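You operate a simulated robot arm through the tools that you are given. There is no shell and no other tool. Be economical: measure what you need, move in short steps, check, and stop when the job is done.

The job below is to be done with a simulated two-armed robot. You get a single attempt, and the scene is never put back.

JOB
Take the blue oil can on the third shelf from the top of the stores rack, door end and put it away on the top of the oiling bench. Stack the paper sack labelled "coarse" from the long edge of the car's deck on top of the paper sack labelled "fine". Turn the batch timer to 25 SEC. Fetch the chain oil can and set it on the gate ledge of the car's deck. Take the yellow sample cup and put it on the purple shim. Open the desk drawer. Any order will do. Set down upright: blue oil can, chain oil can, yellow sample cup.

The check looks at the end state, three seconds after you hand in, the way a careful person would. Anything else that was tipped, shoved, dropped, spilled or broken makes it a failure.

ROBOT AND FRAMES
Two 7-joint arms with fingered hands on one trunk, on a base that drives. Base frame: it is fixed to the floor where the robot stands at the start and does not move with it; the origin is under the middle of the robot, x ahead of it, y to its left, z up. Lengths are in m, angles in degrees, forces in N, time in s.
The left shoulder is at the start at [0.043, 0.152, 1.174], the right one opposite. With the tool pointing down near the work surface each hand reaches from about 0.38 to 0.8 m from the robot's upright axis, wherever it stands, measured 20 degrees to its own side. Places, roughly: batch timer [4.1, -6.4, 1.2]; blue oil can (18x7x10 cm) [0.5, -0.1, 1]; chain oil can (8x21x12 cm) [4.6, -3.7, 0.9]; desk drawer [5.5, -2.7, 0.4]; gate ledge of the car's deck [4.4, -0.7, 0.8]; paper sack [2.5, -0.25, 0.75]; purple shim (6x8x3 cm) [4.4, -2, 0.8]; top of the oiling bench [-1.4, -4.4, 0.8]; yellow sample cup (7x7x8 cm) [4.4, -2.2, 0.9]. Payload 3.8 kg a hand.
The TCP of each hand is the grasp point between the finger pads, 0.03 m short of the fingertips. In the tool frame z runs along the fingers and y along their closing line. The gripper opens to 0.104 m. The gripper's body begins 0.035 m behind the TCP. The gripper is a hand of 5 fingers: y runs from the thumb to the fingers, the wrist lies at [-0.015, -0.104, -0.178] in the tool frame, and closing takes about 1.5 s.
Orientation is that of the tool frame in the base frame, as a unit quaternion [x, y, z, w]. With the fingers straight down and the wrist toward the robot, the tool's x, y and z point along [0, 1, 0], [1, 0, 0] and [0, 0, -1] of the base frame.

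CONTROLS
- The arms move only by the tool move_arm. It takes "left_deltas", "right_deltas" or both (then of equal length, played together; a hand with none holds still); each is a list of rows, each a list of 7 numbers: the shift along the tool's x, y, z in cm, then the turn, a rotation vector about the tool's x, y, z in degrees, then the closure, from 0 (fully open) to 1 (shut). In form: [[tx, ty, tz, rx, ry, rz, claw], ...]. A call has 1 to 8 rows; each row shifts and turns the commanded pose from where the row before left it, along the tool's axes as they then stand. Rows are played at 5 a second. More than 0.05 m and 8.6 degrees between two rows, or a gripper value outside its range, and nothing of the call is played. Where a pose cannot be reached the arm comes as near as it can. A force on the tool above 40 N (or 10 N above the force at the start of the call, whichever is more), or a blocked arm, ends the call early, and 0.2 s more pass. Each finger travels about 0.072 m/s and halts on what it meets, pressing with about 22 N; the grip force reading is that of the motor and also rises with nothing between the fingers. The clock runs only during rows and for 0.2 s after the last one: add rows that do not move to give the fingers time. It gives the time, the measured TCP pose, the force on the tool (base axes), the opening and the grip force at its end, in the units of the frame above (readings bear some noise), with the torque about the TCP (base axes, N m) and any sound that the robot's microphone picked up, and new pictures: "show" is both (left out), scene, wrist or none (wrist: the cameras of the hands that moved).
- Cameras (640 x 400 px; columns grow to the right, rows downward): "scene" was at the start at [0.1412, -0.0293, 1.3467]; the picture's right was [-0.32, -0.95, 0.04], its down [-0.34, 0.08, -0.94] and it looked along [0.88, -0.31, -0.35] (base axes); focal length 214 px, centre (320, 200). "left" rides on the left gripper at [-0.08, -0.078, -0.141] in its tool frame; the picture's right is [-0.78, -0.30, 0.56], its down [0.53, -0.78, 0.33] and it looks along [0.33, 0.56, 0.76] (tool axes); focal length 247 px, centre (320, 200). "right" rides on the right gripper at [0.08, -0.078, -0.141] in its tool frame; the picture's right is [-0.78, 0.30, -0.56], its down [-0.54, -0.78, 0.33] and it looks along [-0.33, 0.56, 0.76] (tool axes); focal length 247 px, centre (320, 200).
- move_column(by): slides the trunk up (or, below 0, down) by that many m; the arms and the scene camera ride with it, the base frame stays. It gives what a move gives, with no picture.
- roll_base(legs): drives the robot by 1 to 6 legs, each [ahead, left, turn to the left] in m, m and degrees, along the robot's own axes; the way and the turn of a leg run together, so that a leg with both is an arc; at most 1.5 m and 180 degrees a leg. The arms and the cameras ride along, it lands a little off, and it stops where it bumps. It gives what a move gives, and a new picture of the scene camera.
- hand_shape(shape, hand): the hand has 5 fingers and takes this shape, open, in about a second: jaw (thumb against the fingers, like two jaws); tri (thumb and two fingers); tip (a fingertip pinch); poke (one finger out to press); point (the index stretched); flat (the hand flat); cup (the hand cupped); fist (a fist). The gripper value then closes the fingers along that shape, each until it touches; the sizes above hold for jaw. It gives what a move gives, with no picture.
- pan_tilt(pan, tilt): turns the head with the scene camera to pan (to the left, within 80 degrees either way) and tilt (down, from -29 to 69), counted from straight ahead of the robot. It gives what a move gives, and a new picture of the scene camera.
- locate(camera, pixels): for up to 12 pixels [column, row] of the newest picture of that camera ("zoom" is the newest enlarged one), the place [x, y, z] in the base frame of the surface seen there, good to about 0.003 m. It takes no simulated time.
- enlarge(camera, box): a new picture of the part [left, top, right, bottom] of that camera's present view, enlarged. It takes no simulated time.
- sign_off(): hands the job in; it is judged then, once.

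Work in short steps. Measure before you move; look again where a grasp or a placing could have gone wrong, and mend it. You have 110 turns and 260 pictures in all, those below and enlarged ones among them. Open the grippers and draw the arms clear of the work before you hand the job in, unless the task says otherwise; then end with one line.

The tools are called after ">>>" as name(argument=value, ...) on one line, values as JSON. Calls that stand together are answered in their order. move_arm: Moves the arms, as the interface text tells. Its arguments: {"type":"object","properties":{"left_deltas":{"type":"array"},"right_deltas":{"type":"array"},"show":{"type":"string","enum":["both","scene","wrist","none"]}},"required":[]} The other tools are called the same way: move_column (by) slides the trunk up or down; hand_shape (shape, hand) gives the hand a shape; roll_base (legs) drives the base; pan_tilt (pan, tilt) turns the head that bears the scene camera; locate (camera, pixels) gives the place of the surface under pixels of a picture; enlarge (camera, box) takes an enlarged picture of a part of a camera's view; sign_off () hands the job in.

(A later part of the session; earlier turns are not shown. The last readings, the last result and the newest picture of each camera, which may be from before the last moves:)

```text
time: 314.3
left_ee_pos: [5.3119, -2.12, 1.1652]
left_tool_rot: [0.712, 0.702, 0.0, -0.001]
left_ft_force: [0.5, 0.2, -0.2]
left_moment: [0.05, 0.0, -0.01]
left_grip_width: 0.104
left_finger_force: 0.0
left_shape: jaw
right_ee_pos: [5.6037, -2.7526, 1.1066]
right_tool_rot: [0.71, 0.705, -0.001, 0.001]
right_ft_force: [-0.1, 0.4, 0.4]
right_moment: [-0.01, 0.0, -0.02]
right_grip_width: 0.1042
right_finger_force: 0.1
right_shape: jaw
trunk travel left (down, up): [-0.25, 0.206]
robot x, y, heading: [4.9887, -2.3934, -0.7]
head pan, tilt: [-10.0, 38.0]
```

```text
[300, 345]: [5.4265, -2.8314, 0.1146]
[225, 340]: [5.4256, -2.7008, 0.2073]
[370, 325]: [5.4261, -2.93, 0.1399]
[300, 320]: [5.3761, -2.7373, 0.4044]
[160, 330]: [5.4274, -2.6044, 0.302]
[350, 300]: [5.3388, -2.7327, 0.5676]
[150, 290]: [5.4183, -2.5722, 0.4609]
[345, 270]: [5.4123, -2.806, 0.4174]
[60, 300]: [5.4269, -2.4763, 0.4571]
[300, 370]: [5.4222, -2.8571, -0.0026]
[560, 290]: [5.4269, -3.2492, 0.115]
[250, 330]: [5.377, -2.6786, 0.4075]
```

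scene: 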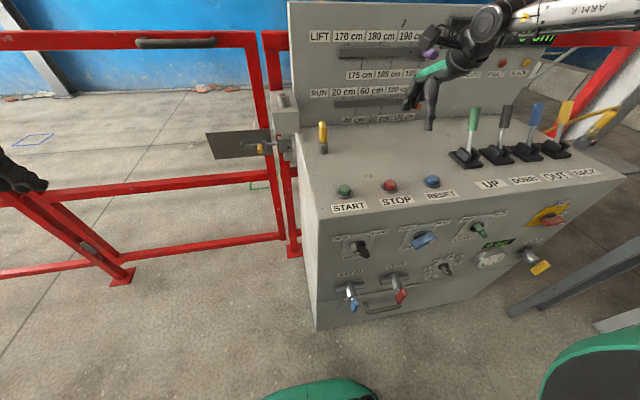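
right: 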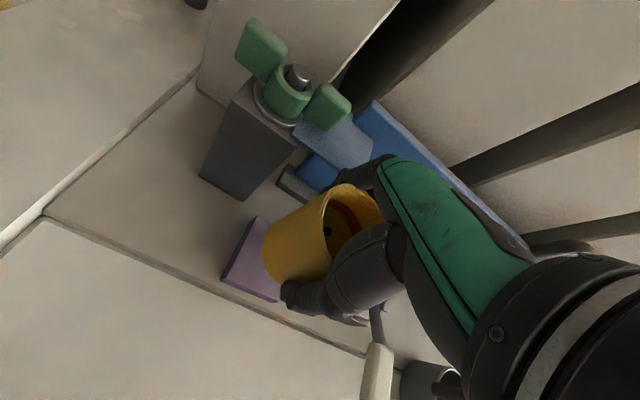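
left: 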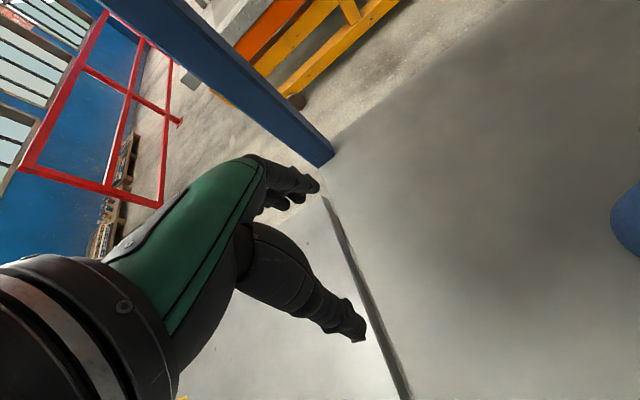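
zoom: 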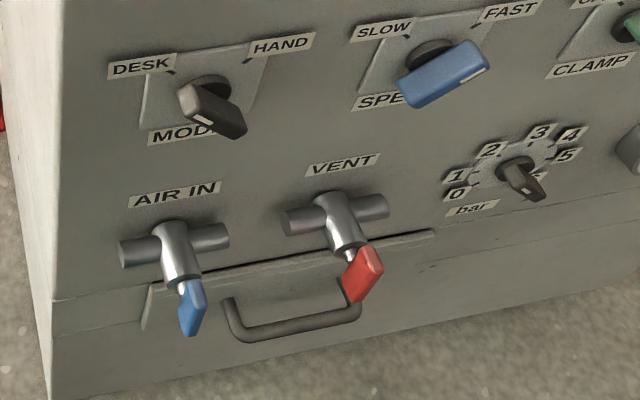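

Handle bar: x≈5.38, y −2.66…−2.80, z≈0.405, face at 5.42. Plan: hook it with the open hand's fingers from above between the two valve levers, then pull with the base. I retract, reposition, lower the trunk and bring the hand down in front of the drawer.

>>> move_arm(right_deltas=[[0, -4.5, 0, 0, 0, 0, 0], [0, -4.5, 0, 0, 0, 0, 0], [0, -4.5, 0, 0, 0, 0, 0], [0, -4.5, 0, 0, 0, 0, 0]], show="none")

>>> roll_base(legs=[[-0.19, -0.087, 0]])

>>> move_column(by=-0.2)

>>> move_arm(right_deltas=[[2, 0.3, 4.5, 0, 0, 0, 0], [2, 0.3, 4.5, 0, 0, 0, 0], [2, 0.3, 4.5, 0, 0, 0, 0], [2, 0.3, 4.5, 0, 0, 0, 0], [2, 0, 4.5, 0, 0, 0, 0], [2, 0, 4.5, 0, 0, 0, 0], [2, 0, 4.5, 0, 0, 0, 0], [2, 0, 4.5, 0, 0, 0, 0]], show="both")

```text
time: 315.3
left_ee_pos: [5.3097, -2.1204, 1.1659]
left_tool_rot: [0.713, 0.701, 0.001, -0.001]
left_ft_force: [-0.9, -0.2, 0.5]
left_moment: [0.02, 0.0, 0.04]
left_grip_width: 0.1037
left_finger_force: 0.2
left_shape: jaw
right_ee_pos: [5.4222, -2.7508, 1.106]
right_tool_rot: [0.708, 0.706, 0.001, 0.0]
right_ft_force: [-0.2, -0.1, 0.2]
right_moment: [0.04, -0.01, 0.01]
right_grip_width: 0.104
right_finger_force: 0.1
right_shape: jaw
trunk travel left (down, up): [-0.25, 0.206]
robot x, y, heading: [4.9899, -2.3933, -1.1]
head pan, tilt: [-10.0, 38.0]
```

```text
time: 316.9
left_ee_pos: [5.1176, -2.2011, 1.1646]
left_tool_rot: [0.713, 0.701, -0.001, -0.001]
left_ft_force: [-0.3, 0.4, 0.1]
left_moment: [0.0, 0.0, 0.02]
left_grip_width: 0.1037
left_finger_force: 0.0
left_shape: jaw
right_ee_pos: [5.2296, -2.8328, 1.1072]
right_tool_rot: [0.709, 0.706, 0.0, -0.001]
right_ft_force: [-0.1, 0.9, 0.0]
right_moment: [-0.01, -0.02, 0.01]
right_grip_width: 0.104
right_finger_force: 0.1
right_shape: jaw
trunk travel left (down, up): [-0.25, 0.206]
robot x, y, heading: [4.795, -2.4756, -1.0]
head pan, tilt: [-10.0, 38.0]
```

scene: 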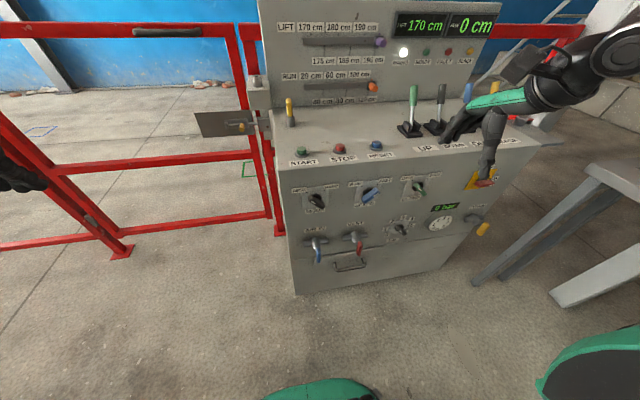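

```text
time: 319.1
left_ee_pos: [5.1851, -2.2023, 0.8478]
left_tool_rot: [0.705, 0.693, -0.107, -0.108]
left_ft_force: [0.1, -0.3, 0.2]
left_moment: [-0.02, -0.03, -0.01]
left_grip_width: 0.1035
left_finger_force: 0.0
left_shape: jaw
right_ee_pos: [5.2278, -2.8319, 0.908]
right_tool_rot: [0.708, 0.706, 0.0, 0.001]
right_ft_force: [-0.9, 0.4, -0.4]
right_moment: [0.03, 0.01, 0.01]
right_grip_width: 0.1038
right_finger_force: 0.0
right_shape: jaw
trunk travel left (down, up): [-0.05, 0.406]
robot x, y, heading: [4.7952, -2.4696, -0.9]
head pan, tilt: [-10.0, 38.0]
```

```text
time: 320.9
left_ee_pos: [5.1844, -2.2016, 0.8471]
left_tool_rot: [0.705, 0.692, -0.107, -0.109]
left_ft_force: [0.6, 0.4, -0.3]
left_moment: [0.01, 0.04, 0.03]
left_grip_width: 0.1039
left_finger_force: 0.1
left_shape: jaw
right_ee_pos: [5.2572, -2.6909, 0.5704]
right_tool_rot: [0.71, 0.705, 0.0, 0.001]
right_ft_force: [-0.9, 0.2, 0.0]
right_moment: [0.03, -0.01, -0.05]
right_grip_width: 0.1039
right_finger_force: 0.1
right_shape: jaw
right hand out of reach, approached as far as the arm can: row 2, 3, 4, 8
trunk travel left (down, up): [-0.05, 0.406]
robot x, y, heading: [4.7927, -2.4722, -0.9]
head pan, tilt: [-10.0, 38.0]
```

scene: 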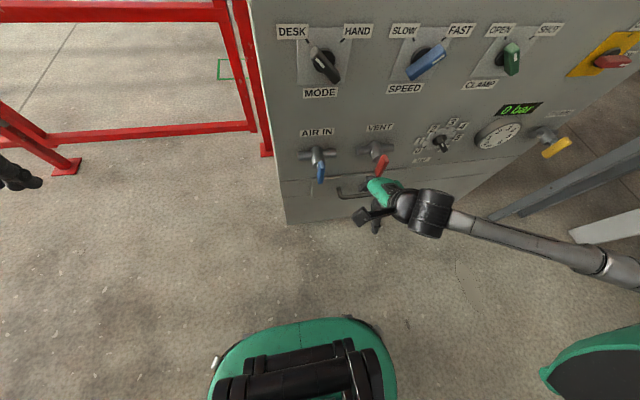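
right: 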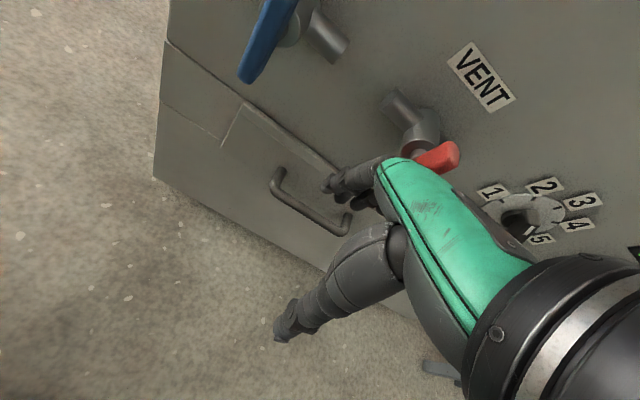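

The hand is in front of the drawer; the handle is clear in the wrist view. I measure handle and red lever.

>>> locate(camera="right", pixels=[[276, 180], [295, 205], [320, 222], [340, 232], [348, 215], [285, 170], [440, 155], [455, 150], [255, 65], [245, 78], [335, 183], [420, 165]])

```text
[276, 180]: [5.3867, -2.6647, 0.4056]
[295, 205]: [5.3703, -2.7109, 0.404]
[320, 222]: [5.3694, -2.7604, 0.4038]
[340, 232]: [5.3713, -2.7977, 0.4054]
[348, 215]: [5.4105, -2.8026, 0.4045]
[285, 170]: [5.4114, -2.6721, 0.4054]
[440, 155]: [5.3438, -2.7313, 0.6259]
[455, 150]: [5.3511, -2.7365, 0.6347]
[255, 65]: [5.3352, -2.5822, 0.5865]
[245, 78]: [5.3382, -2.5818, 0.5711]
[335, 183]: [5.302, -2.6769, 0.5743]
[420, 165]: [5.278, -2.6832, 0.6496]
```

I lower to 0.448, slide the fingers over the bar, drop them behind it, and pull back with the base.

>>> move_arm(right_deltas=[[-0.9, 0, 4, 0, 0, 0, 0], [0, 0, 4, 0, 0, 0, 0], [0, 0, 4.2, 0, 0, 0, 0], [0, 3.2, 0, 0, 0, 0, 0], [0, 3.2, 0, 0, 0, 0, 0], [0, 3.1, 0, 0, 0, 0, 0], [0, 0, 2, 0, 0, 0, 0], [0, 0, 1.5, 0, 0, 0, 0]], show="wrist")

>>> roll_base(legs=[[-0.2, 0, 0]])

```text
time: 321.9
left_ee_pos: [5.1827, -2.204, 0.8484]
left_tool_rot: [0.706, 0.692, -0.107, -0.108]
left_ft_force: [-0.4, 0.2, -0.5]
left_moment: [0.01, 0.02, 0.01]
left_grip_width: 0.1039
left_finger_force: 0.1
left_shape: jaw
right_ee_pos: [5.2943, -2.6965, 0.5338]
right_tool_rot: [0.708, 0.706, -0.007, -0.013]
right_ft_force: [-24.2, 3.0, -0.5]
right_moment: [-0.11, -0.77, -1.01]
right_grip_width: 0.1039
right_finger_force: 0.0
right_shape: jaw
right hand out of reach, approached as far as the arm can: row 1, 2, 3
trunk travel left (down, up): [-0.05, 0.406]
robot x, y, heading: [4.791, -2.4711, -1.3]
head pan, tilt: [-10.0, 38.0]
stopped in row 5 (right hand): the force on the tool passed its limit (the readings are from after the stop); the commanded pose is now the measured one
```

right: 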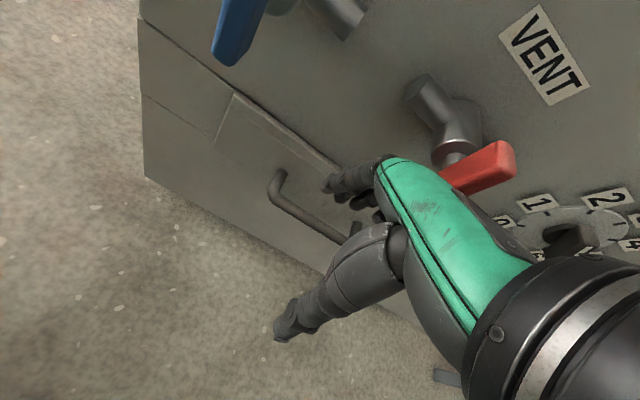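

```text
time: 323.1
left_ee_pos: [5.0938, -2.2044, 0.8489]
left_tool_rot: [0.698, 0.7, -0.108, -0.107]
left_ft_force: [-0.6, 0.1, 0.0]
left_moment: [0.01, -0.03, -0.01]
left_grip_width: 0.1037
left_finger_force: 0.0
left_shape: jaw
right_ee_pos: [5.2186, -2.6969, 0.5364]
right_tool_rot: [0.701, 0.713, -0.006, -0.01]
right_ft_force: [0.6, 0.4, -0.2]
right_moment: [-0.02, -0.03, -0.01]
right_grip_width: 0.1041
right_finger_force: 0.1
right_shape: jaw
trunk travel left (down, up): [-0.05, 0.406]
robot x, y, heading: [4.7093, -2.4822, 0.4]
head pan, tilt: [-10.0, 38.0]
stopped in leg 1: the robot was blocked; the commanded pose is now the measured one
```

scene: 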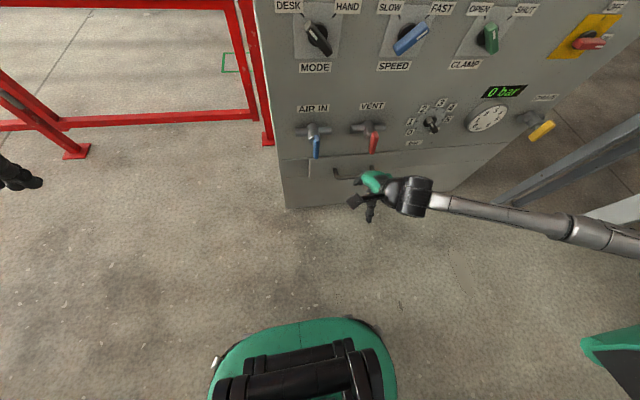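

The low reach fell short and the hand met the red lever; nothing looks changed. I lower the trunk's last 5 cm and lower the hand here, clear of the levers, before going forward.

>>> move_column(by=-0.045)

>>> move_arm(right_deltas=[[0, 0, 1.4, -1.3, 0, 0, 0], [0, 0, 1.5, 0, 0, 0, 0], [0, 0, 1.4, 0, 0, 0, 0], [0, 0, 0, 0, 0, 0, 0]], show="wrist")

>>> enlarge(camera="scene", box=[270, 80, 470, 230])

```text
time: 324.0
left_ee_pos: [5.1074, -2.2054, 0.7702]
left_tool_rot: [0.693, 0.694, -0.138, -0.138]
left_ft_force: [-0.2, -0.8, 0.4]
left_moment: [-0.02, -0.03, -0.01]
left_grip_width: 0.1039
left_finger_force: 0.1
left_shape: jaw
right_ee_pos: [5.2179, -2.6999, 0.4909]
right_tool_rot: [0.701, 0.713, -0.007, -0.008]
right_ft_force: [-0.5, -0.2, 0.1]
right_moment: [-0.01, 0.02, -0.01]
right_grip_width: 0.1041
right_finger_force: 0.0
right_shape: jaw
trunk travel left (down, up): [-0.005, 0.451]
robot x, y, heading: [4.7088, -2.4818, 0.2]
head pan, tilt: [-10.0, 38.0]
```

```text
time: 325.0
left_ee_pos: [5.1066, -2.2038, 0.7695]
left_tool_rot: [0.692, 0.695, -0.14, -0.137]
left_ft_force: [0.7, 0.3, 0.0]
left_moment: [0.01, 0.02, -0.01]
left_grip_width: 0.1037
left_finger_force: 0.1
left_shape: jaw
right_ee_pos: [5.234, -2.7009, 0.4642]
right_tool_rot: [0.7, 0.714, -0.002, -0.006]
right_ft_force: [-0.6, -0.5, 0.0]
right_moment: [-0.02, 0.0, 0.03]
right_grip_width: 0.104
right_finger_force: 0.1
right_shape: jaw
right hand out of reach, approached as far as the arm can: row 1, 2, 3
trunk travel left (down, up): [-0.005, 0.451]
robot x, y, heading: [4.7096, -2.4853, 0.5]
head pan, tilt: [-10.0, 38.0]
```

right: 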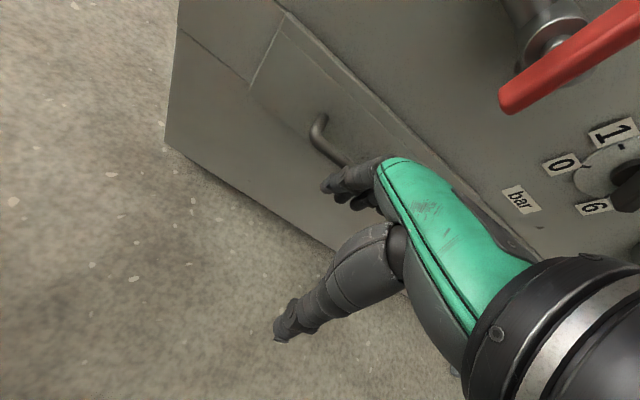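

```text
2.67 times, centred on (370, 155) of scene
```

zoom: 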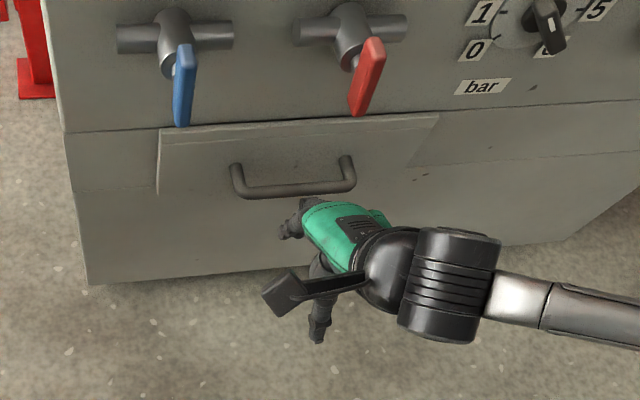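

The levers look unchanged. The base is blocked behind by the car's corner, so I shift right 0.2 m to be able to pull later, and bring the hand back in front of the handle.

>>> roll_base(legs=[[0, -0.2, 0]])

>>> move_arm(right_deltas=[[4, 0, 0, 0, 0, 0, 0], [4, 0, 0, 0, 0, 0, 0], [4, 0, 0, 0, 0, 0, 0], [4, 0, 0, 0, 0, 0, 0], [4, 0, 0, 0, 0, 0, 0]], show="wrist")

>>> locate(camera="right", pixels=[[330, 185], [400, 165], [350, 170], [375, 165], [320, 145]])

```text
time: 326.6
left_ee_pos: [5.1084, -2.4089, 0.7686]
left_tool_rot: [0.693, 0.694, -0.138, -0.138]
left_ft_force: [0.8, -0.4, 0.4]
left_moment: [0.03, 0.06, 0.02]
left_grip_width: 0.1039
left_finger_force: 0.0
left_shape: jaw
right_ee_pos: [5.2355, -2.9038, 0.4631]
right_tool_rot: [0.701, 0.713, -0.001, -0.007]
right_ft_force: [0.2, -0.3, 0.3]
right_moment: [0.0, 0.04, 0.01]
right_grip_width: 0.1039
right_finger_force: 0.0
right_shape: jaw
trunk travel left (down, up): [-0.005, 0.451]
robot x, y, heading: [4.7094, -2.6843, 0.1]
head pan, tilt: [-10.0, 38.0]
```

scene: 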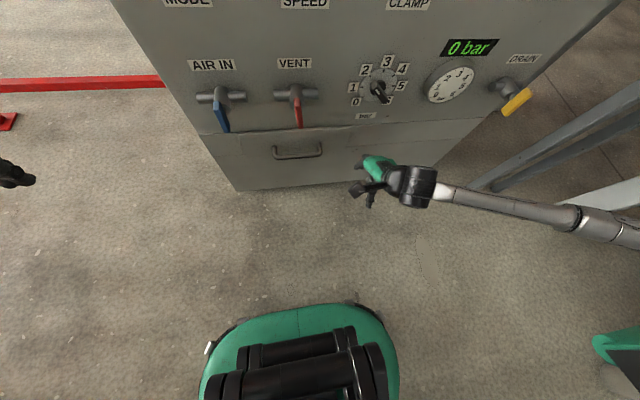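

```text
time: 327.8
left_ee_pos: [5.1079, -2.4091, 0.7678]
left_tool_rot: [0.693, 0.694, -0.139, -0.138]
left_ft_force: [0.1, -0.1, -0.9]
left_moment: [-0.02, 0.03, 0.0]
left_grip_width: 0.104
left_finger_force: 0.1
left_shape: jaw
right_ee_pos: [5.2319, -2.7021, 0.4665]
right_tool_rot: [0.702, 0.712, -0.002, -0.006]
right_ft_force: [1.0, 0.7, -0.5]
right_moment: [-0.02, -0.01, 0.01]
right_grip_width: 0.1041
right_finger_force: 0.0
right_shape: jaw
trunk travel left (down, up): [-0.005, 0.451]
robot x, y, heading: [4.714, -2.6859, 0.1]
head pan, tilt: [-10.0, 38.0]
```

right: 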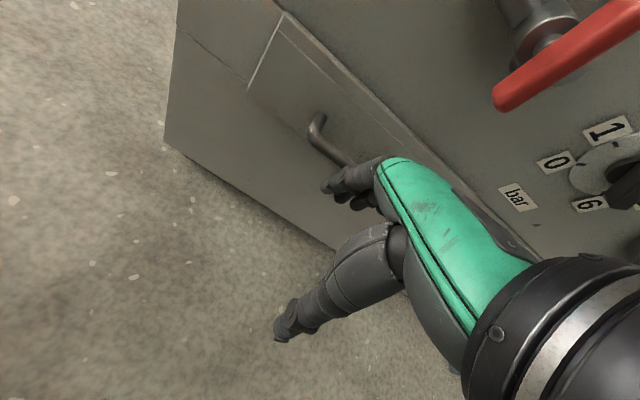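

```text
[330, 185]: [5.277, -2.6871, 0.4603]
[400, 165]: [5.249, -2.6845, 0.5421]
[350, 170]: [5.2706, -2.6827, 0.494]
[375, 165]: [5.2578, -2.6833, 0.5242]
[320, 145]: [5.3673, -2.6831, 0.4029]
```

All reachable now. I go forward over the bar, drop the fingers behind it, close slightly, and pull 0.15 m with the base.

>>> move_arm(right_deltas=[[-0.2, 2.85, 0.2, 0, 0, 0, 0], [-0.2, 2.85, 0.2, 0, 0, 0, 0], [-0.2, 2.85, 0.2, 0, 0, 0, 0], [-0.2, 2.85, 0.2, 0, 0, 0, 0], [0, 0, 2.2, 0, 0, 0, 0], [0, 0, 2.2, 0, 0, 0, 0], [0, 0, 0, 0, 0, 0, 0.3], [0, 0, 0, 0, 0, 0, 0.4]], show="wrist")

>>> roll_base(legs=[[-0.15, 0, 0]])

```text
time: 329.6
left_ee_pos: [5.108, -2.4077, 0.7688]
left_tool_rot: [0.693, 0.693, -0.14, -0.139]
left_ft_force: [0.2, 0.1, 0.1]
left_moment: [0.0, 0.01, 0.02]
left_grip_width: 0.1038
left_finger_force: 0.0
left_shape: jaw
right_ee_pos: [5.3458, -2.7089, 0.412]
right_tool_rot: [0.702, 0.713, 0.0, -0.006]
right_ft_force: [1.0, 0.9, 0.0]
right_moment: [-0.01, -0.01, -0.03]
right_grip_width: 0.0628
right_finger_force: 0.1
right_shape: jaw
trunk travel left (down, up): [-0.005, 0.451]
robot x, y, heading: [4.7159, -2.6872, 0.2]
head pan, tilt: [-10.0, 38.0]
```

right: 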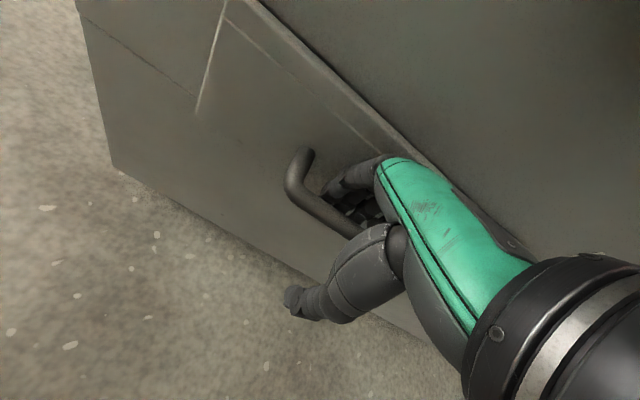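

```text
time: 331.0
left_ee_pos: [4.9562, -2.4088, 0.7689]
left_tool_rot: [0.693, 0.694, -0.139, -0.138]
left_ft_force: [0.2, 0.2, 0.6]
left_moment: [0.0, 0.03, -0.02]
left_grip_width: 0.1038
left_finger_force: 0.0
left_shape: jaw
right_ee_pos: [5.1933, -2.7094, 0.4121]
right_tool_rot: [0.701, 0.714, 0.0, -0.005]
right_ft_force: [0.3, 0.2, -0.9]
right_moment: [0.0, 0.02, -0.03]
right_grip_width: 0.0627
right_finger_force: 0.1
right_shape: jaw
trunk travel left (down, up): [-0.005, 0.451]
robot x, y, heading: [4.5616, -2.6879, 0.2]
head pan, tilt: [-10.0, 38.0]
```

scene: 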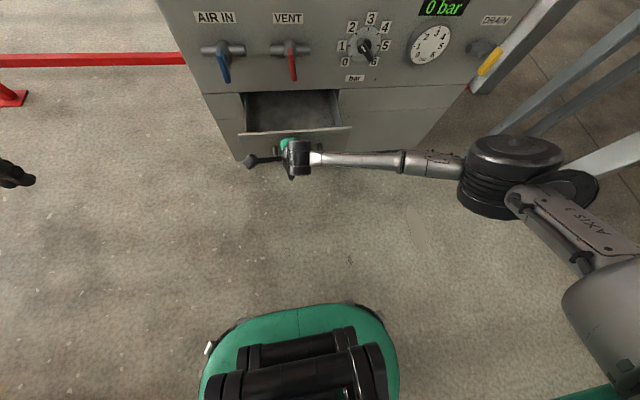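

The drawer is opening (box visible at (290,110)). I pull 8 cm more, release upward, raise hands and trunk, and drive round to the car's west side for the sacks.

>>> roll_base(legs=[[-0.08, 0, 0]])

>>> move_arm(right_deltas=[[0, 0.3, 0, 0, 0, 0, 0.1], [0, 0.3, 0, 0, 0, 0, 0], [0, 0, -2, 0, 0, 0, 0], [0, 0, -4, 0, 0, 0, 0], [0, 0, -4, 0, 0, 0, 0], [0, 0, -4, 0, 0, 0, 0], [0, -2, -4, 0, 0, 0, 0], [0, -3, -4, 0, 0, 0, 0]], show="scene")

>>> move_column(by=0.245)

>>> move_arm(right_deltas=[[-1.5, -3, -4, 0, 0, 0, 0], [-1.5, -3, -4, 0, 0, 0, 0], [-1.5, -3, -4, 0, 0, 0, 0], [-1.5, -3, -3, 0, 0, 0, 0], [-1.5, -3, 0, 0, 0, 0, 0]], left_deltas=[[0, 0, -4, -8, 0, 0, 0], [0, 0, -4, -8, 0, 0, 0], [0, 0, -3, -6, 0, 0, 0], [0, 0, 0, 0, 0, 0, 0], [0, 0, 0, 0, 0, 0, 0]], show="none")

>>> roll_base(legs=[[-1.3, -0.1, 0], [-1.2, 0, 0], [-0.25, 0.7, 0], [0, 1.4, 0], [0, 0.35, 0]])

>>> pan_tilt(pan=0, tilt=22)

```text
time: 332.0
left_ee_pos: [4.8778, -2.409, 0.7686]
left_tool_rot: [0.693, 0.694, -0.139, -0.137]
left_ft_force: [-0.4, -0.4, 0.4]
left_moment: [-0.01, -0.03, 0.02]
left_grip_width: 0.1036
left_finger_force: 0.1
left_shape: jaw
right_ee_pos: [5.1167, -2.7111, 0.4142]
right_tool_rot: [0.701, 0.713, 0.001, -0.003]
right_ft_force: [25.9, 1.1, 3.2]
right_moment: [-0.18, -0.53, 0.45]
right_grip_width: 0.0707
right_finger_force: 0.0
right_shape: jaw
trunk travel left (down, up): [-0.005, 0.451]
robot x, y, heading: [4.4811, -2.6868, 0.5]
head pan, tilt: [-10.0, 38.0]
```

scene: 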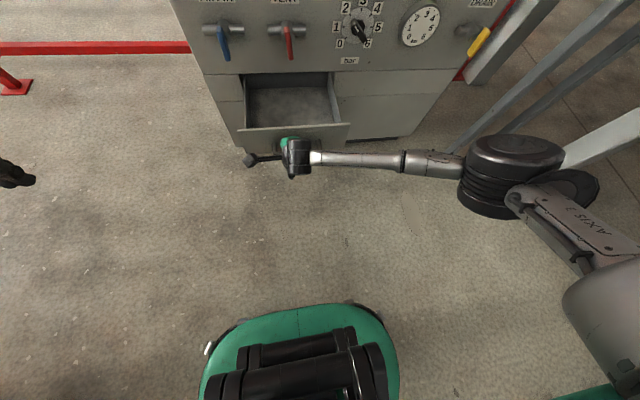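

```text
time: 333.8
left_ee_pos: [4.877, -2.4087, 0.7688]
left_tool_rot: [0.693, 0.694, -0.14, -0.138]
left_ft_force: [0.8, 0.3, -1.4]
left_moment: [-0.01, -0.02, 0.02]
left_grip_width: 0.1038
left_finger_force: 0.1
left_shape: jaw
right_ee_pos: [5.0697, -2.7137, 0.6351]
right_tool_rot: [0.701, 0.713, 0.0, -0.003]
right_ft_force: [0.2, 0.1, 0.1]
right_moment: [0.04, -0.01, 0.02]
right_grip_width: 0.1037
right_finger_force: 0.0
right_shape: jaw
trunk travel left (down, up): [-0.005, 0.451]
robot x, y, heading: [4.48, -2.6872, 0.8]
head pan, tilt: [-10.0, 38.0]
```

scene: 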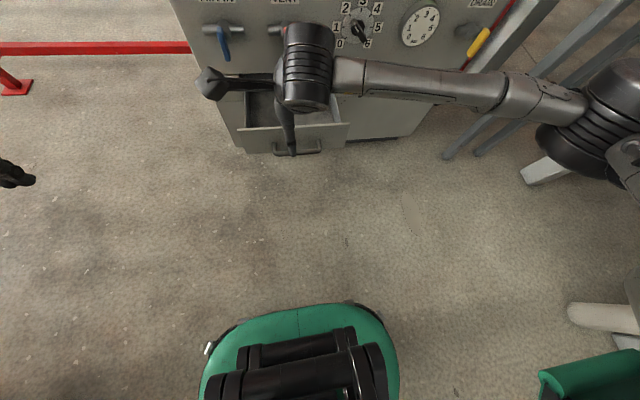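

```text
time: 336.4
left_ee_pos: [4.8774, -2.4089, 1.0131]
left_tool_rot: [0.692, 0.694, -0.14, -0.138]
left_ft_force: [-0.4, 0.4, -0.6]
left_moment: [-0.01, 0.03, -0.03]
left_grip_width: 0.1038
left_finger_force: 0.0
left_shape: jaw
right_ee_pos: [5.0731, -2.7127, 0.8796]
right_tool_rot: [0.701, 0.713, 0.001, -0.005]
right_ft_force: [-0.9, 0.4, 0.0]
right_moment: [0.0, 0.0, -0.01]
right_grip_width: 0.1036
right_finger_force: 0.0
right_shape: jaw
trunk travel left (down, up): [-0.25, 0.206]
robot x, y, heading: [4.4783, -2.6921, 0.5]
head pan, tilt: [-10.0, 38.0]
```

```text
refused: row 1 steps farther than a row can; nothing moved
```

```text
time: 339.1
left_ee_pos: [4.5315, -2.4515, 1.0128]
left_tool_rot: [0.703, 0.683, -0.139, -0.138]
left_ft_force: [0.3, -0.5, 1.3]
left_moment: [-0.01, 0.01, 0.0]
left_grip_width: 0.1037
left_finger_force: 0.1
left_shape: jaw
right_ee_pos: [4.7209, -2.7545, 0.8774]
right_tool_rot: [0.708, 0.706, 0.002, -0.006]
right_ft_force: [0.8, 0.8, -0.3]
right_moment: [0.01, 0.02, -0.02]
right_grip_width: 0.1038
right_finger_force: 0.1
right_shape: jaw
trunk travel left (down, up): [-0.25, 0.206]
robot x, y, heading: [4.122, -2.7186, -0.9]
head pan, tilt: [-10.0, 38.0]
stopped in leg 1: the robot was blocked; the commanded pose is now the measured one
```

scene: 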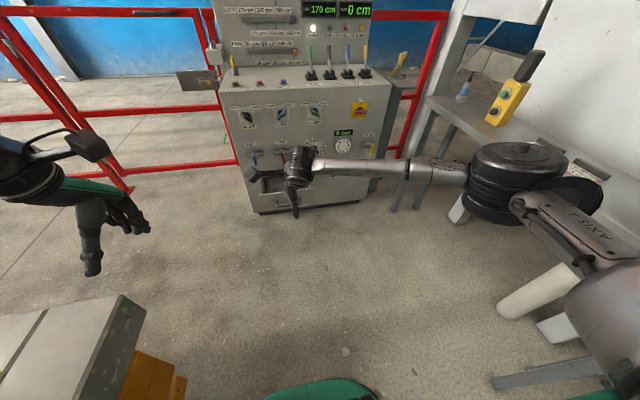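

```text
time: 339.9
left_ee_pos: [4.5309, -2.4503, 1.0098]
left_tool_rot: [0.703, 0.683, -0.141, -0.139]
left_ft_force: [0.6, 0.7, -0.5]
left_moment: [-0.01, 0.01, 0.02]
left_grip_width: 0.1042
left_finger_force: 0.1
left_shape: jaw
right_ee_pos: [4.7221, -2.7535, 0.8751]
right_tool_rot: [0.708, 0.707, 0.0, -0.008]
right_ft_force: [0.1, 0.0, 0.4]
right_moment: [0.0, 0.01, -0.01]
right_grip_width: 0.1037
right_finger_force: 0.1
right_shape: jaw
trunk travel left (down, up): [-0.25, 0.206]
robot x, y, heading: [4.1245, -2.7194, -0.9]
head pan, tilt: [0.0, 22.0]
5 turns are left
```

scene: 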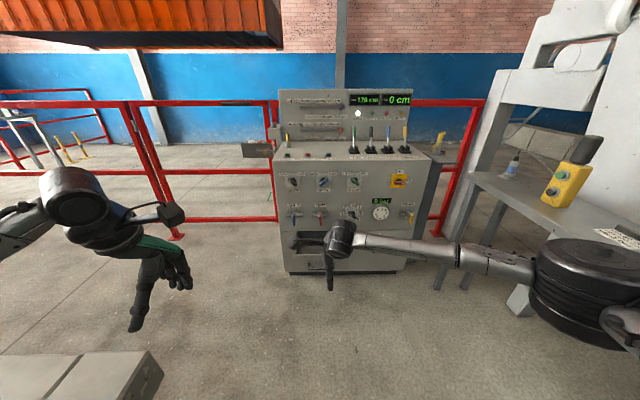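

Five turns remain. The left elbow met something at the car's south end, so I steer wider (y≈−2.87), lift and tuck the arms, and go round to the sacks.

>>> roll_base(legs=[[0.05, -0.15, 0]])

>>> move_arm(right_deltas=[[0, -2, -4, 0, 0, 0, 0], [0, -2, -4, 0, 0, 0, 0], [0, -2, -4, 0, 0, 0, 0], [0, -2, -4, 0, 0, 0, 0], [-3, -3, 0, 0, 0, 0, 0], [-3, -3, 0, 0, 0, 0, 0], [-3, -3, 0, 0, 0, 0, 0], [-3, -1, 0, 0, 0, 0, 0]], left_deltas=[[0, 0, -3, -8, 0, 0, 0], [0, 0, -3, -8, 0, 0, 0], [0, 0, -3, -6, 0, 0, 0], [0, 0, 0, 0, 0, 0, 0], [0, 0, 0, 0, 0, 0, 0], [0, 0, 0, 0, 0, 0, 0], [0, 0, 0, 0, 0, 0, 0], [0, 0, 0, 0, 0, 0, 0]], show="none")

>>> pan_tilt(pan=75, tilt=35)

>>> roll_base(legs=[[-1.2, 0, 0], [-1.1, 0, 0], [-0.15, 0.8, 0], [0, 1.4, 0], [0, 0.35, 0]])

>>> pan_tilt(pan=0, tilt=24)

```text
time: 341.4
left_ee_pos: [4.5709, -2.5991, 1.0134]
left_tool_rot: [0.701, 0.686, -0.14, -0.136]
left_ft_force: [0.4, -0.7, -0.2]
left_moment: [0.0, 0.02, -0.02]
left_grip_width: 0.104
left_finger_force: 0.1
left_shape: jaw
right_ee_pos: [4.763, -2.9026, 0.8802]
right_tool_rot: [0.706, 0.708, 0.002, -0.004]
right_ft_force: [-0.6, -1.4, 0.3]
right_moment: [-0.01, -0.02, -0.02]
right_grip_width: 0.1039
right_finger_force: 0.0
right_shape: jaw
trunk travel left (down, up): [-0.25, 0.206]
robot x, y, heading: [4.1718, -2.8696, -0.9]
head pan, tilt: [0.0, 22.0]
```

scene: 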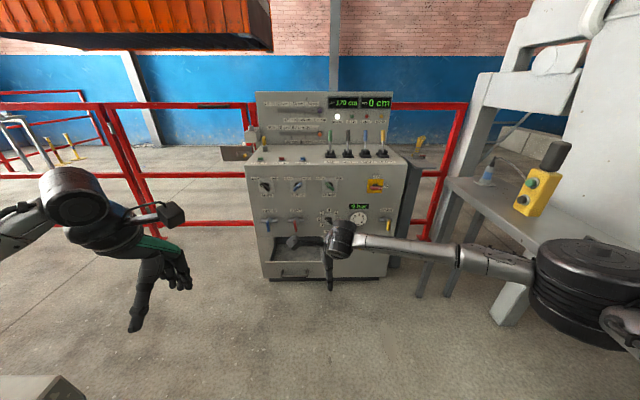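

```text
time: 343.1
left_ee_pos: [4.5933, -2.6023, 1.102]
left_tool_rot: [0.715, 0.699, -0.006, -0.001]
left_ft_force: [0.6, -0.3, 0.7]
left_moment: [0.05, -0.03, -0.01]
left_grip_width: 0.1039
left_finger_force: 0.1
left_shape: jaw
right_ee_pos: [4.5817, -3.0266, 1.042]
right_tool_rot: [0.706, 0.709, 0.002, -0.003]
right_ft_force: [0.2, -0.4, -0.2]
right_moment: [0.03, -0.03, -0.02]
right_grip_width: 0.1038
right_finger_force: 0.1
right_shape: jaw
trunk travel left (down, up): [-0.25, 0.206]
robot x, y, heading: [4.1706, -2.8715, -0.8]
head pan, tilt: [0.0, 22.0]
```

```text
time: 344.6
left_ee_pos: [4.5938, -2.6015, 1.1028]
left_tool_rot: [0.714, 0.7, -0.005, 0.0]
left_ft_force: [-0.2, 0.0, -0.9]
left_moment: [0.01, -0.02, 0.03]
left_grip_width: 0.104
left_finger_force: 0.1
left_shape: jaw
right_ee_pos: [4.5849, -3.0248, 1.041]
right_tool_rot: [0.706, 0.708, 0.001, -0.004]
right_ft_force: [0.5, 0.1, 1.1]
right_moment: [0.01, 0.01, 0.0]
right_grip_width: 0.1038
right_finger_force: 0.1
right_shape: jaw
trunk travel left (down, up): [-0.25, 0.206]
robot x, y, heading: [4.1689, -2.8696, -0.5]
head pan, tilt: [75.0, 35.0]
```

scene: 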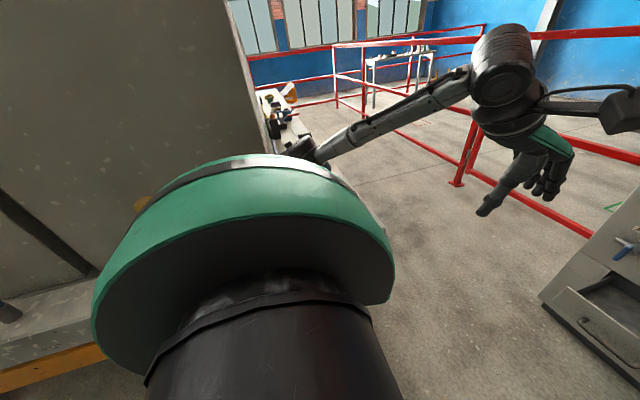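

```text
time: 368.5
left_ee_pos: [2.2166, 0.0334, 1.1022]
left_tool_rot: [0.718, 0.696, -0.006, -0.001]
left_ft_force: [-0.1, -0.3, 0.5]
left_moment: [0.01, 0.01, 0.0]
left_grip_width: 0.104
left_finger_force: 0.0
left_shape: jaw
right_ee_pos: [2.2024, -0.3901, 1.0405]
right_tool_rot: [0.71, 0.704, 0.002, -0.004]
right_ft_force: [-0.7, 0.0, -0.2]
right_moment: [0.03, -0.02, 0.01]
right_grip_width: 0.1038
right_finger_force: 0.1
right_shape: jaw
trunk travel left (down, up): [-0.25, 0.206]
robot x, y, heading: [1.7924, -0.2285, -1.2]
head pan, tilt: [75.0, 35.0]
```

scene: 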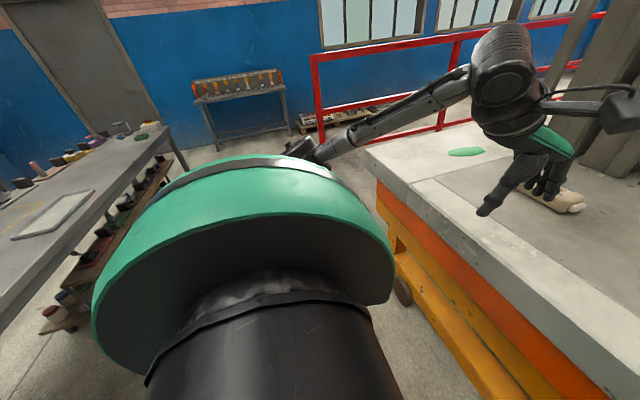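

```text
time: 369.9
left_ee_pos: [2.2176, 0.0336, 1.102]
left_tool_rot: [0.717, 0.697, -0.006, -0.001]
left_ft_force: [0.8, 0.5, 1.0]
left_moment: [-0.01, 0.0, -0.02]
left_grip_width: 0.1039
left_finger_force: 0.1
left_shape: jaw
right_ee_pos: [2.2015, -0.3893, 1.0412]
right_tool_rot: [0.709, 0.705, 0.001, -0.003]
right_ft_force: [0.2, 0.8, 0.5]
right_moment: [0.01, -0.03, 0.0]
right_grip_width: 0.1038
right_finger_force: 0.0
right_shape: jaw
trunk travel left (down, up): [-0.25, 0.206]
robot x, y, heading: [1.7901, -0.2291, -0.9]
head pan, tilt: [0.0, 24.0]
4 turns are left
```

scene: 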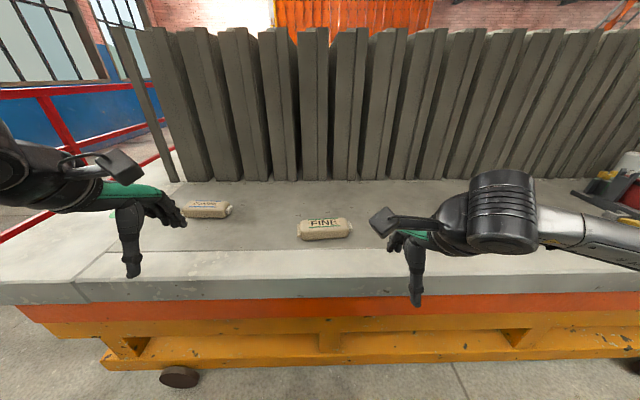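

Sacks are in view: "FINE" at (325,228), one at (205,208), maybe a third behind the right hand. I raise the hand, read labels and measure.

>>> move_arm(right_deltas=[[0, 0, -4, 0, 0, 0, 0], [0, 0, -4, 0, 0, 0, 0], [0, 0, -4, 0, 0, 0, 0], [0, 0, -4, 0, 0, 0, 0]], show="scene")

>>> enlarge(camera="scene", box=[160, 170, 280, 245])

>>> locate(camera="scene", pixels=[[186, 209], [207, 207], [230, 210], [207, 202], [207, 215], [300, 231], [325, 225], [350, 228], [325, 220], [325, 237], [272, 235], [205, 225]])

>>> enlarge(camera="scene", box=[280, 180, 520, 320])

>>> locate(camera="scene", pixels=[[395, 235], [410, 235], [420, 240], [430, 240], [440, 240], [450, 240], [460, 242], [430, 230], [430, 250], [480, 240], [405, 245], [445, 232]])

```text
time: 370.9
left_ee_pos: [2.2158, 0.0348, 1.1014]
left_tool_rot: [0.718, 0.696, -0.006, 0.0]
left_ft_force: [0.4, -0.4, -0.8]
left_moment: [0.0, 0.01, 0.0]
left_grip_width: 0.104
left_finger_force: 0.0
left_shape: jaw
right_ee_pos: [2.2015, -0.3918, 1.203]
right_tool_rot: [0.71, 0.705, 0.001, -0.004]
right_ft_force: [0.3, 0.4, -1.1]
right_moment: [0.01, 0.01, 0.04]
right_grip_width: 0.1038
right_finger_force: 0.0
right_shape: jaw
trunk travel left (down, up): [-0.25, 0.206]
robot x, y, heading: [1.7902, -0.2318, -1.1]
head pan, tilt: [0.0, 24.0]
```

scene: 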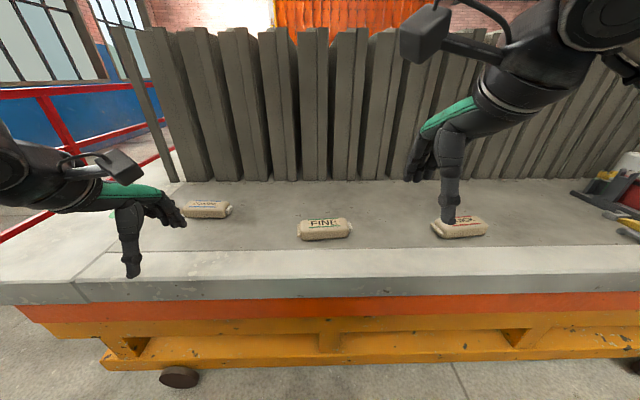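

```text
5.33 times, centred on (220, 208) of scene
```

zoom: 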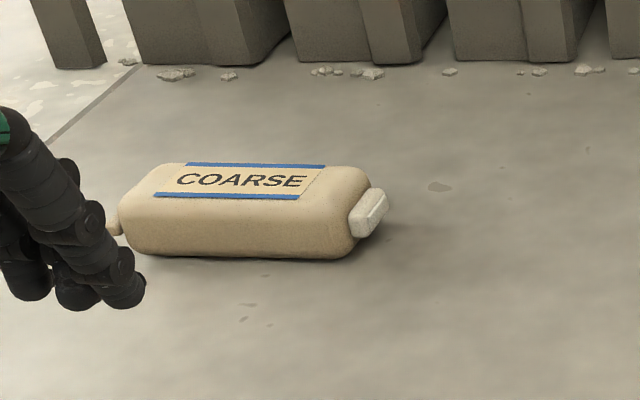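

```text
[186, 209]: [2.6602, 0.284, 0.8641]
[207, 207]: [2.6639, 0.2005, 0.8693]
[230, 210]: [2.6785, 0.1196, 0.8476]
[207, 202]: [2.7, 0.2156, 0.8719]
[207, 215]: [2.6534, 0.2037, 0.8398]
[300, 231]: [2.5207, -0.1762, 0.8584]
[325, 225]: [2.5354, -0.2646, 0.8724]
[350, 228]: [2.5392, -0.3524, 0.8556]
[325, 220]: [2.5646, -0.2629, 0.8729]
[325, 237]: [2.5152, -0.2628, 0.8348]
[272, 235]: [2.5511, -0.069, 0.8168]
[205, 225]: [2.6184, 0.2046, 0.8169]
```

```text
2.67 times, centred on (400, 250) of scene
```

zoom: 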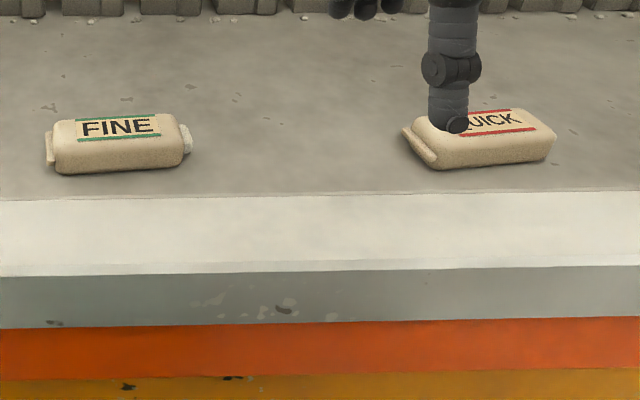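

```text
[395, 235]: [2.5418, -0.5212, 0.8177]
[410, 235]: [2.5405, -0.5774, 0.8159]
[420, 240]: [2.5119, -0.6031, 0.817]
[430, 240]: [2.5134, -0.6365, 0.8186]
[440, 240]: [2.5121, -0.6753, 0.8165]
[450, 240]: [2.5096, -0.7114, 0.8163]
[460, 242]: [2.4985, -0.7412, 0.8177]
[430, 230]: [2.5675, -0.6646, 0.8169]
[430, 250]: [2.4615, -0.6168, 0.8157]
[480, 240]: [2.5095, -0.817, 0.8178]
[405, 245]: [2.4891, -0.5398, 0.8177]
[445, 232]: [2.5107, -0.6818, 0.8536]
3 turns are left
```

COARSE is the left sack (centre ≈ (2.692, 0.209), top 0.872); FINE centre ≈ (2.555, −0.263), top 0.873. I drive in, put the open left hand above COARSE, and probe its edges.

>>> roll_base(legs=[[0.23, 0.25, 1.1]])

>>> move_arm(left_deltas=[[-1.28, 3.9, 2.5, 0, 0, 0, 0], [-1.28, 3.9, 2.5, 0, 0, 0, 0], [-1.28, 3.9, 2.5, 0, 0, 0, 0], [-1.28, 3.9, 2.5, 0, 0, 0, 0], [-1.28, 3.9, 2.5, 0, 0, 0, 0], [-1.28, 3.9, 2.5, 0, 0, 0, 0], [0, 0, 0, 0, 0, 0, 0]], show="both")

>>> locate(camera="left", pixels=[[359, 257], [350, 234], [347, 226], [344, 218], [341, 210], [368, 280], [371, 288], [374, 296], [297, 299], [285, 307], [421, 215], [433, 207]])

>>> locate(camera="scene", pixels=[[380, 240], [400, 240], [420, 240], [440, 240], [400, 250], [400, 260], [420, 250], [420, 260], [440, 250], [440, 260], [380, 250], [460, 250]])

```text
time: 373.2
left_ee_pos: [2.4433, 0.289, 1.1009]
left_tool_rot: [0.71, 0.704, -0.006, 0.0]
left_ft_force: [-0.1, 0.0, -0.3]
left_moment: [-0.04, -0.03, -0.02]
left_grip_width: 0.1039
left_finger_force: 0.0
left_shape: jaw
right_ee_pos: [2.4388, -0.1381, 1.2031]
right_tool_rot: [0.703, 0.711, 0.002, -0.004]
right_ft_force: [-0.8, 0.3, 1.2]
right_moment: [0.0, -0.01, 0.03]
right_grip_width: 0.1039
right_finger_force: 0.2
right_shape: jaw
trunk travel left (down, up): [-0.25, 0.206]
robot x, y, heading: [2.024, 0.0167, 0.1]
head pan, tilt: [0.0, 24.0]
```

scene: 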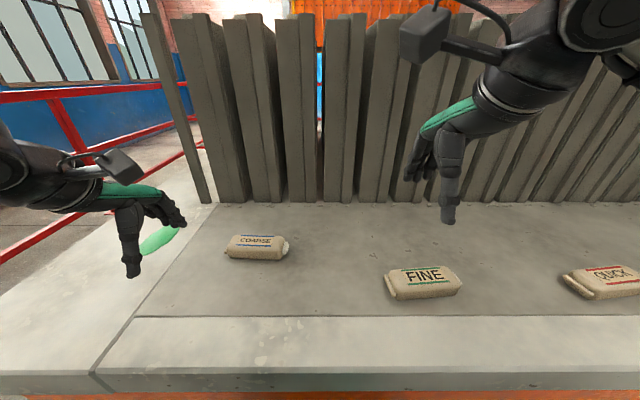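

```text
time: 374.8
left_ee_pos: [2.675, 0.2081, 0.9533]
left_tool_rot: [0.711, 0.703, -0.006, 0.0]
left_ft_force: [-0.6, -0.2, 1.0]
left_moment: [0.03, 0.0, 0.01]
left_grip_width: 0.1039
left_finger_force: 0.1
left_shape: jaw
right_ee_pos: [2.4386, -0.1361, 1.2021]
right_tool_rot: [0.703, 0.711, 0.002, -0.003]
right_ft_force: [0.5, 0.1, -0.4]
right_moment: [-0.02, 0.01, -0.04]
right_grip_width: 0.1042
right_finger_force: 0.0
right_shape: jaw
trunk travel left (down, up): [-0.25, 0.206]
robot x, y, heading: [2.0254, 0.0155, -0.1]
head pan, tilt: [0.0, 24.0]
```

scene: 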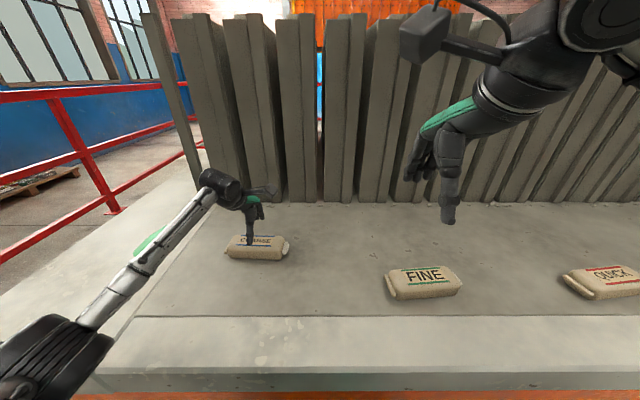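
left: 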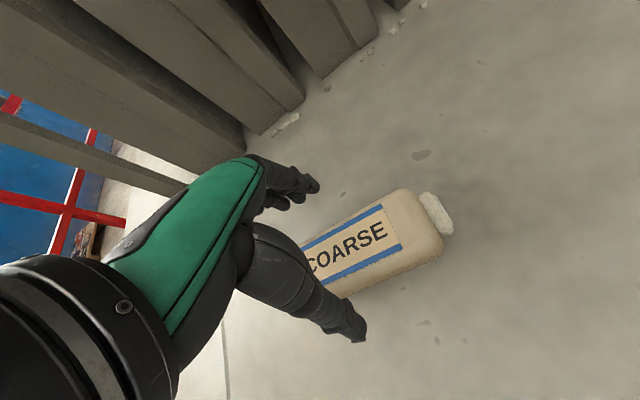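

```text
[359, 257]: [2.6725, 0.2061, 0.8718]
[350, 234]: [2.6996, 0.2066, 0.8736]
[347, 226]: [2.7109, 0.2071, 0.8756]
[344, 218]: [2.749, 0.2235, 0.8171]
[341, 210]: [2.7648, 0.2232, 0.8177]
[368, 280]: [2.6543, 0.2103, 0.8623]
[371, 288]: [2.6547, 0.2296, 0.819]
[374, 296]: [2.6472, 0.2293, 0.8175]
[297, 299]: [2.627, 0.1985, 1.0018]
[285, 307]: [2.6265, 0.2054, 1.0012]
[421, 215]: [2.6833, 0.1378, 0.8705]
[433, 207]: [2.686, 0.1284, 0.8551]
```

```text
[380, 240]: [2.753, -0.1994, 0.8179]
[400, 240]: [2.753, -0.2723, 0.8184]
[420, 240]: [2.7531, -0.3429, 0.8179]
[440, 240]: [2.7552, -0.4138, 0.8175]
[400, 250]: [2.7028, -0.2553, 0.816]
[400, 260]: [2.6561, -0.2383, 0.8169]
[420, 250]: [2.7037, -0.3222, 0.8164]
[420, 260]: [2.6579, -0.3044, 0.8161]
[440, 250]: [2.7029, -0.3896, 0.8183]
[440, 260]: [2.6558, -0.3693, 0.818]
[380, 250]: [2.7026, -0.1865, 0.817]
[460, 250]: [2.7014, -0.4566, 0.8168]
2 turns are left
```

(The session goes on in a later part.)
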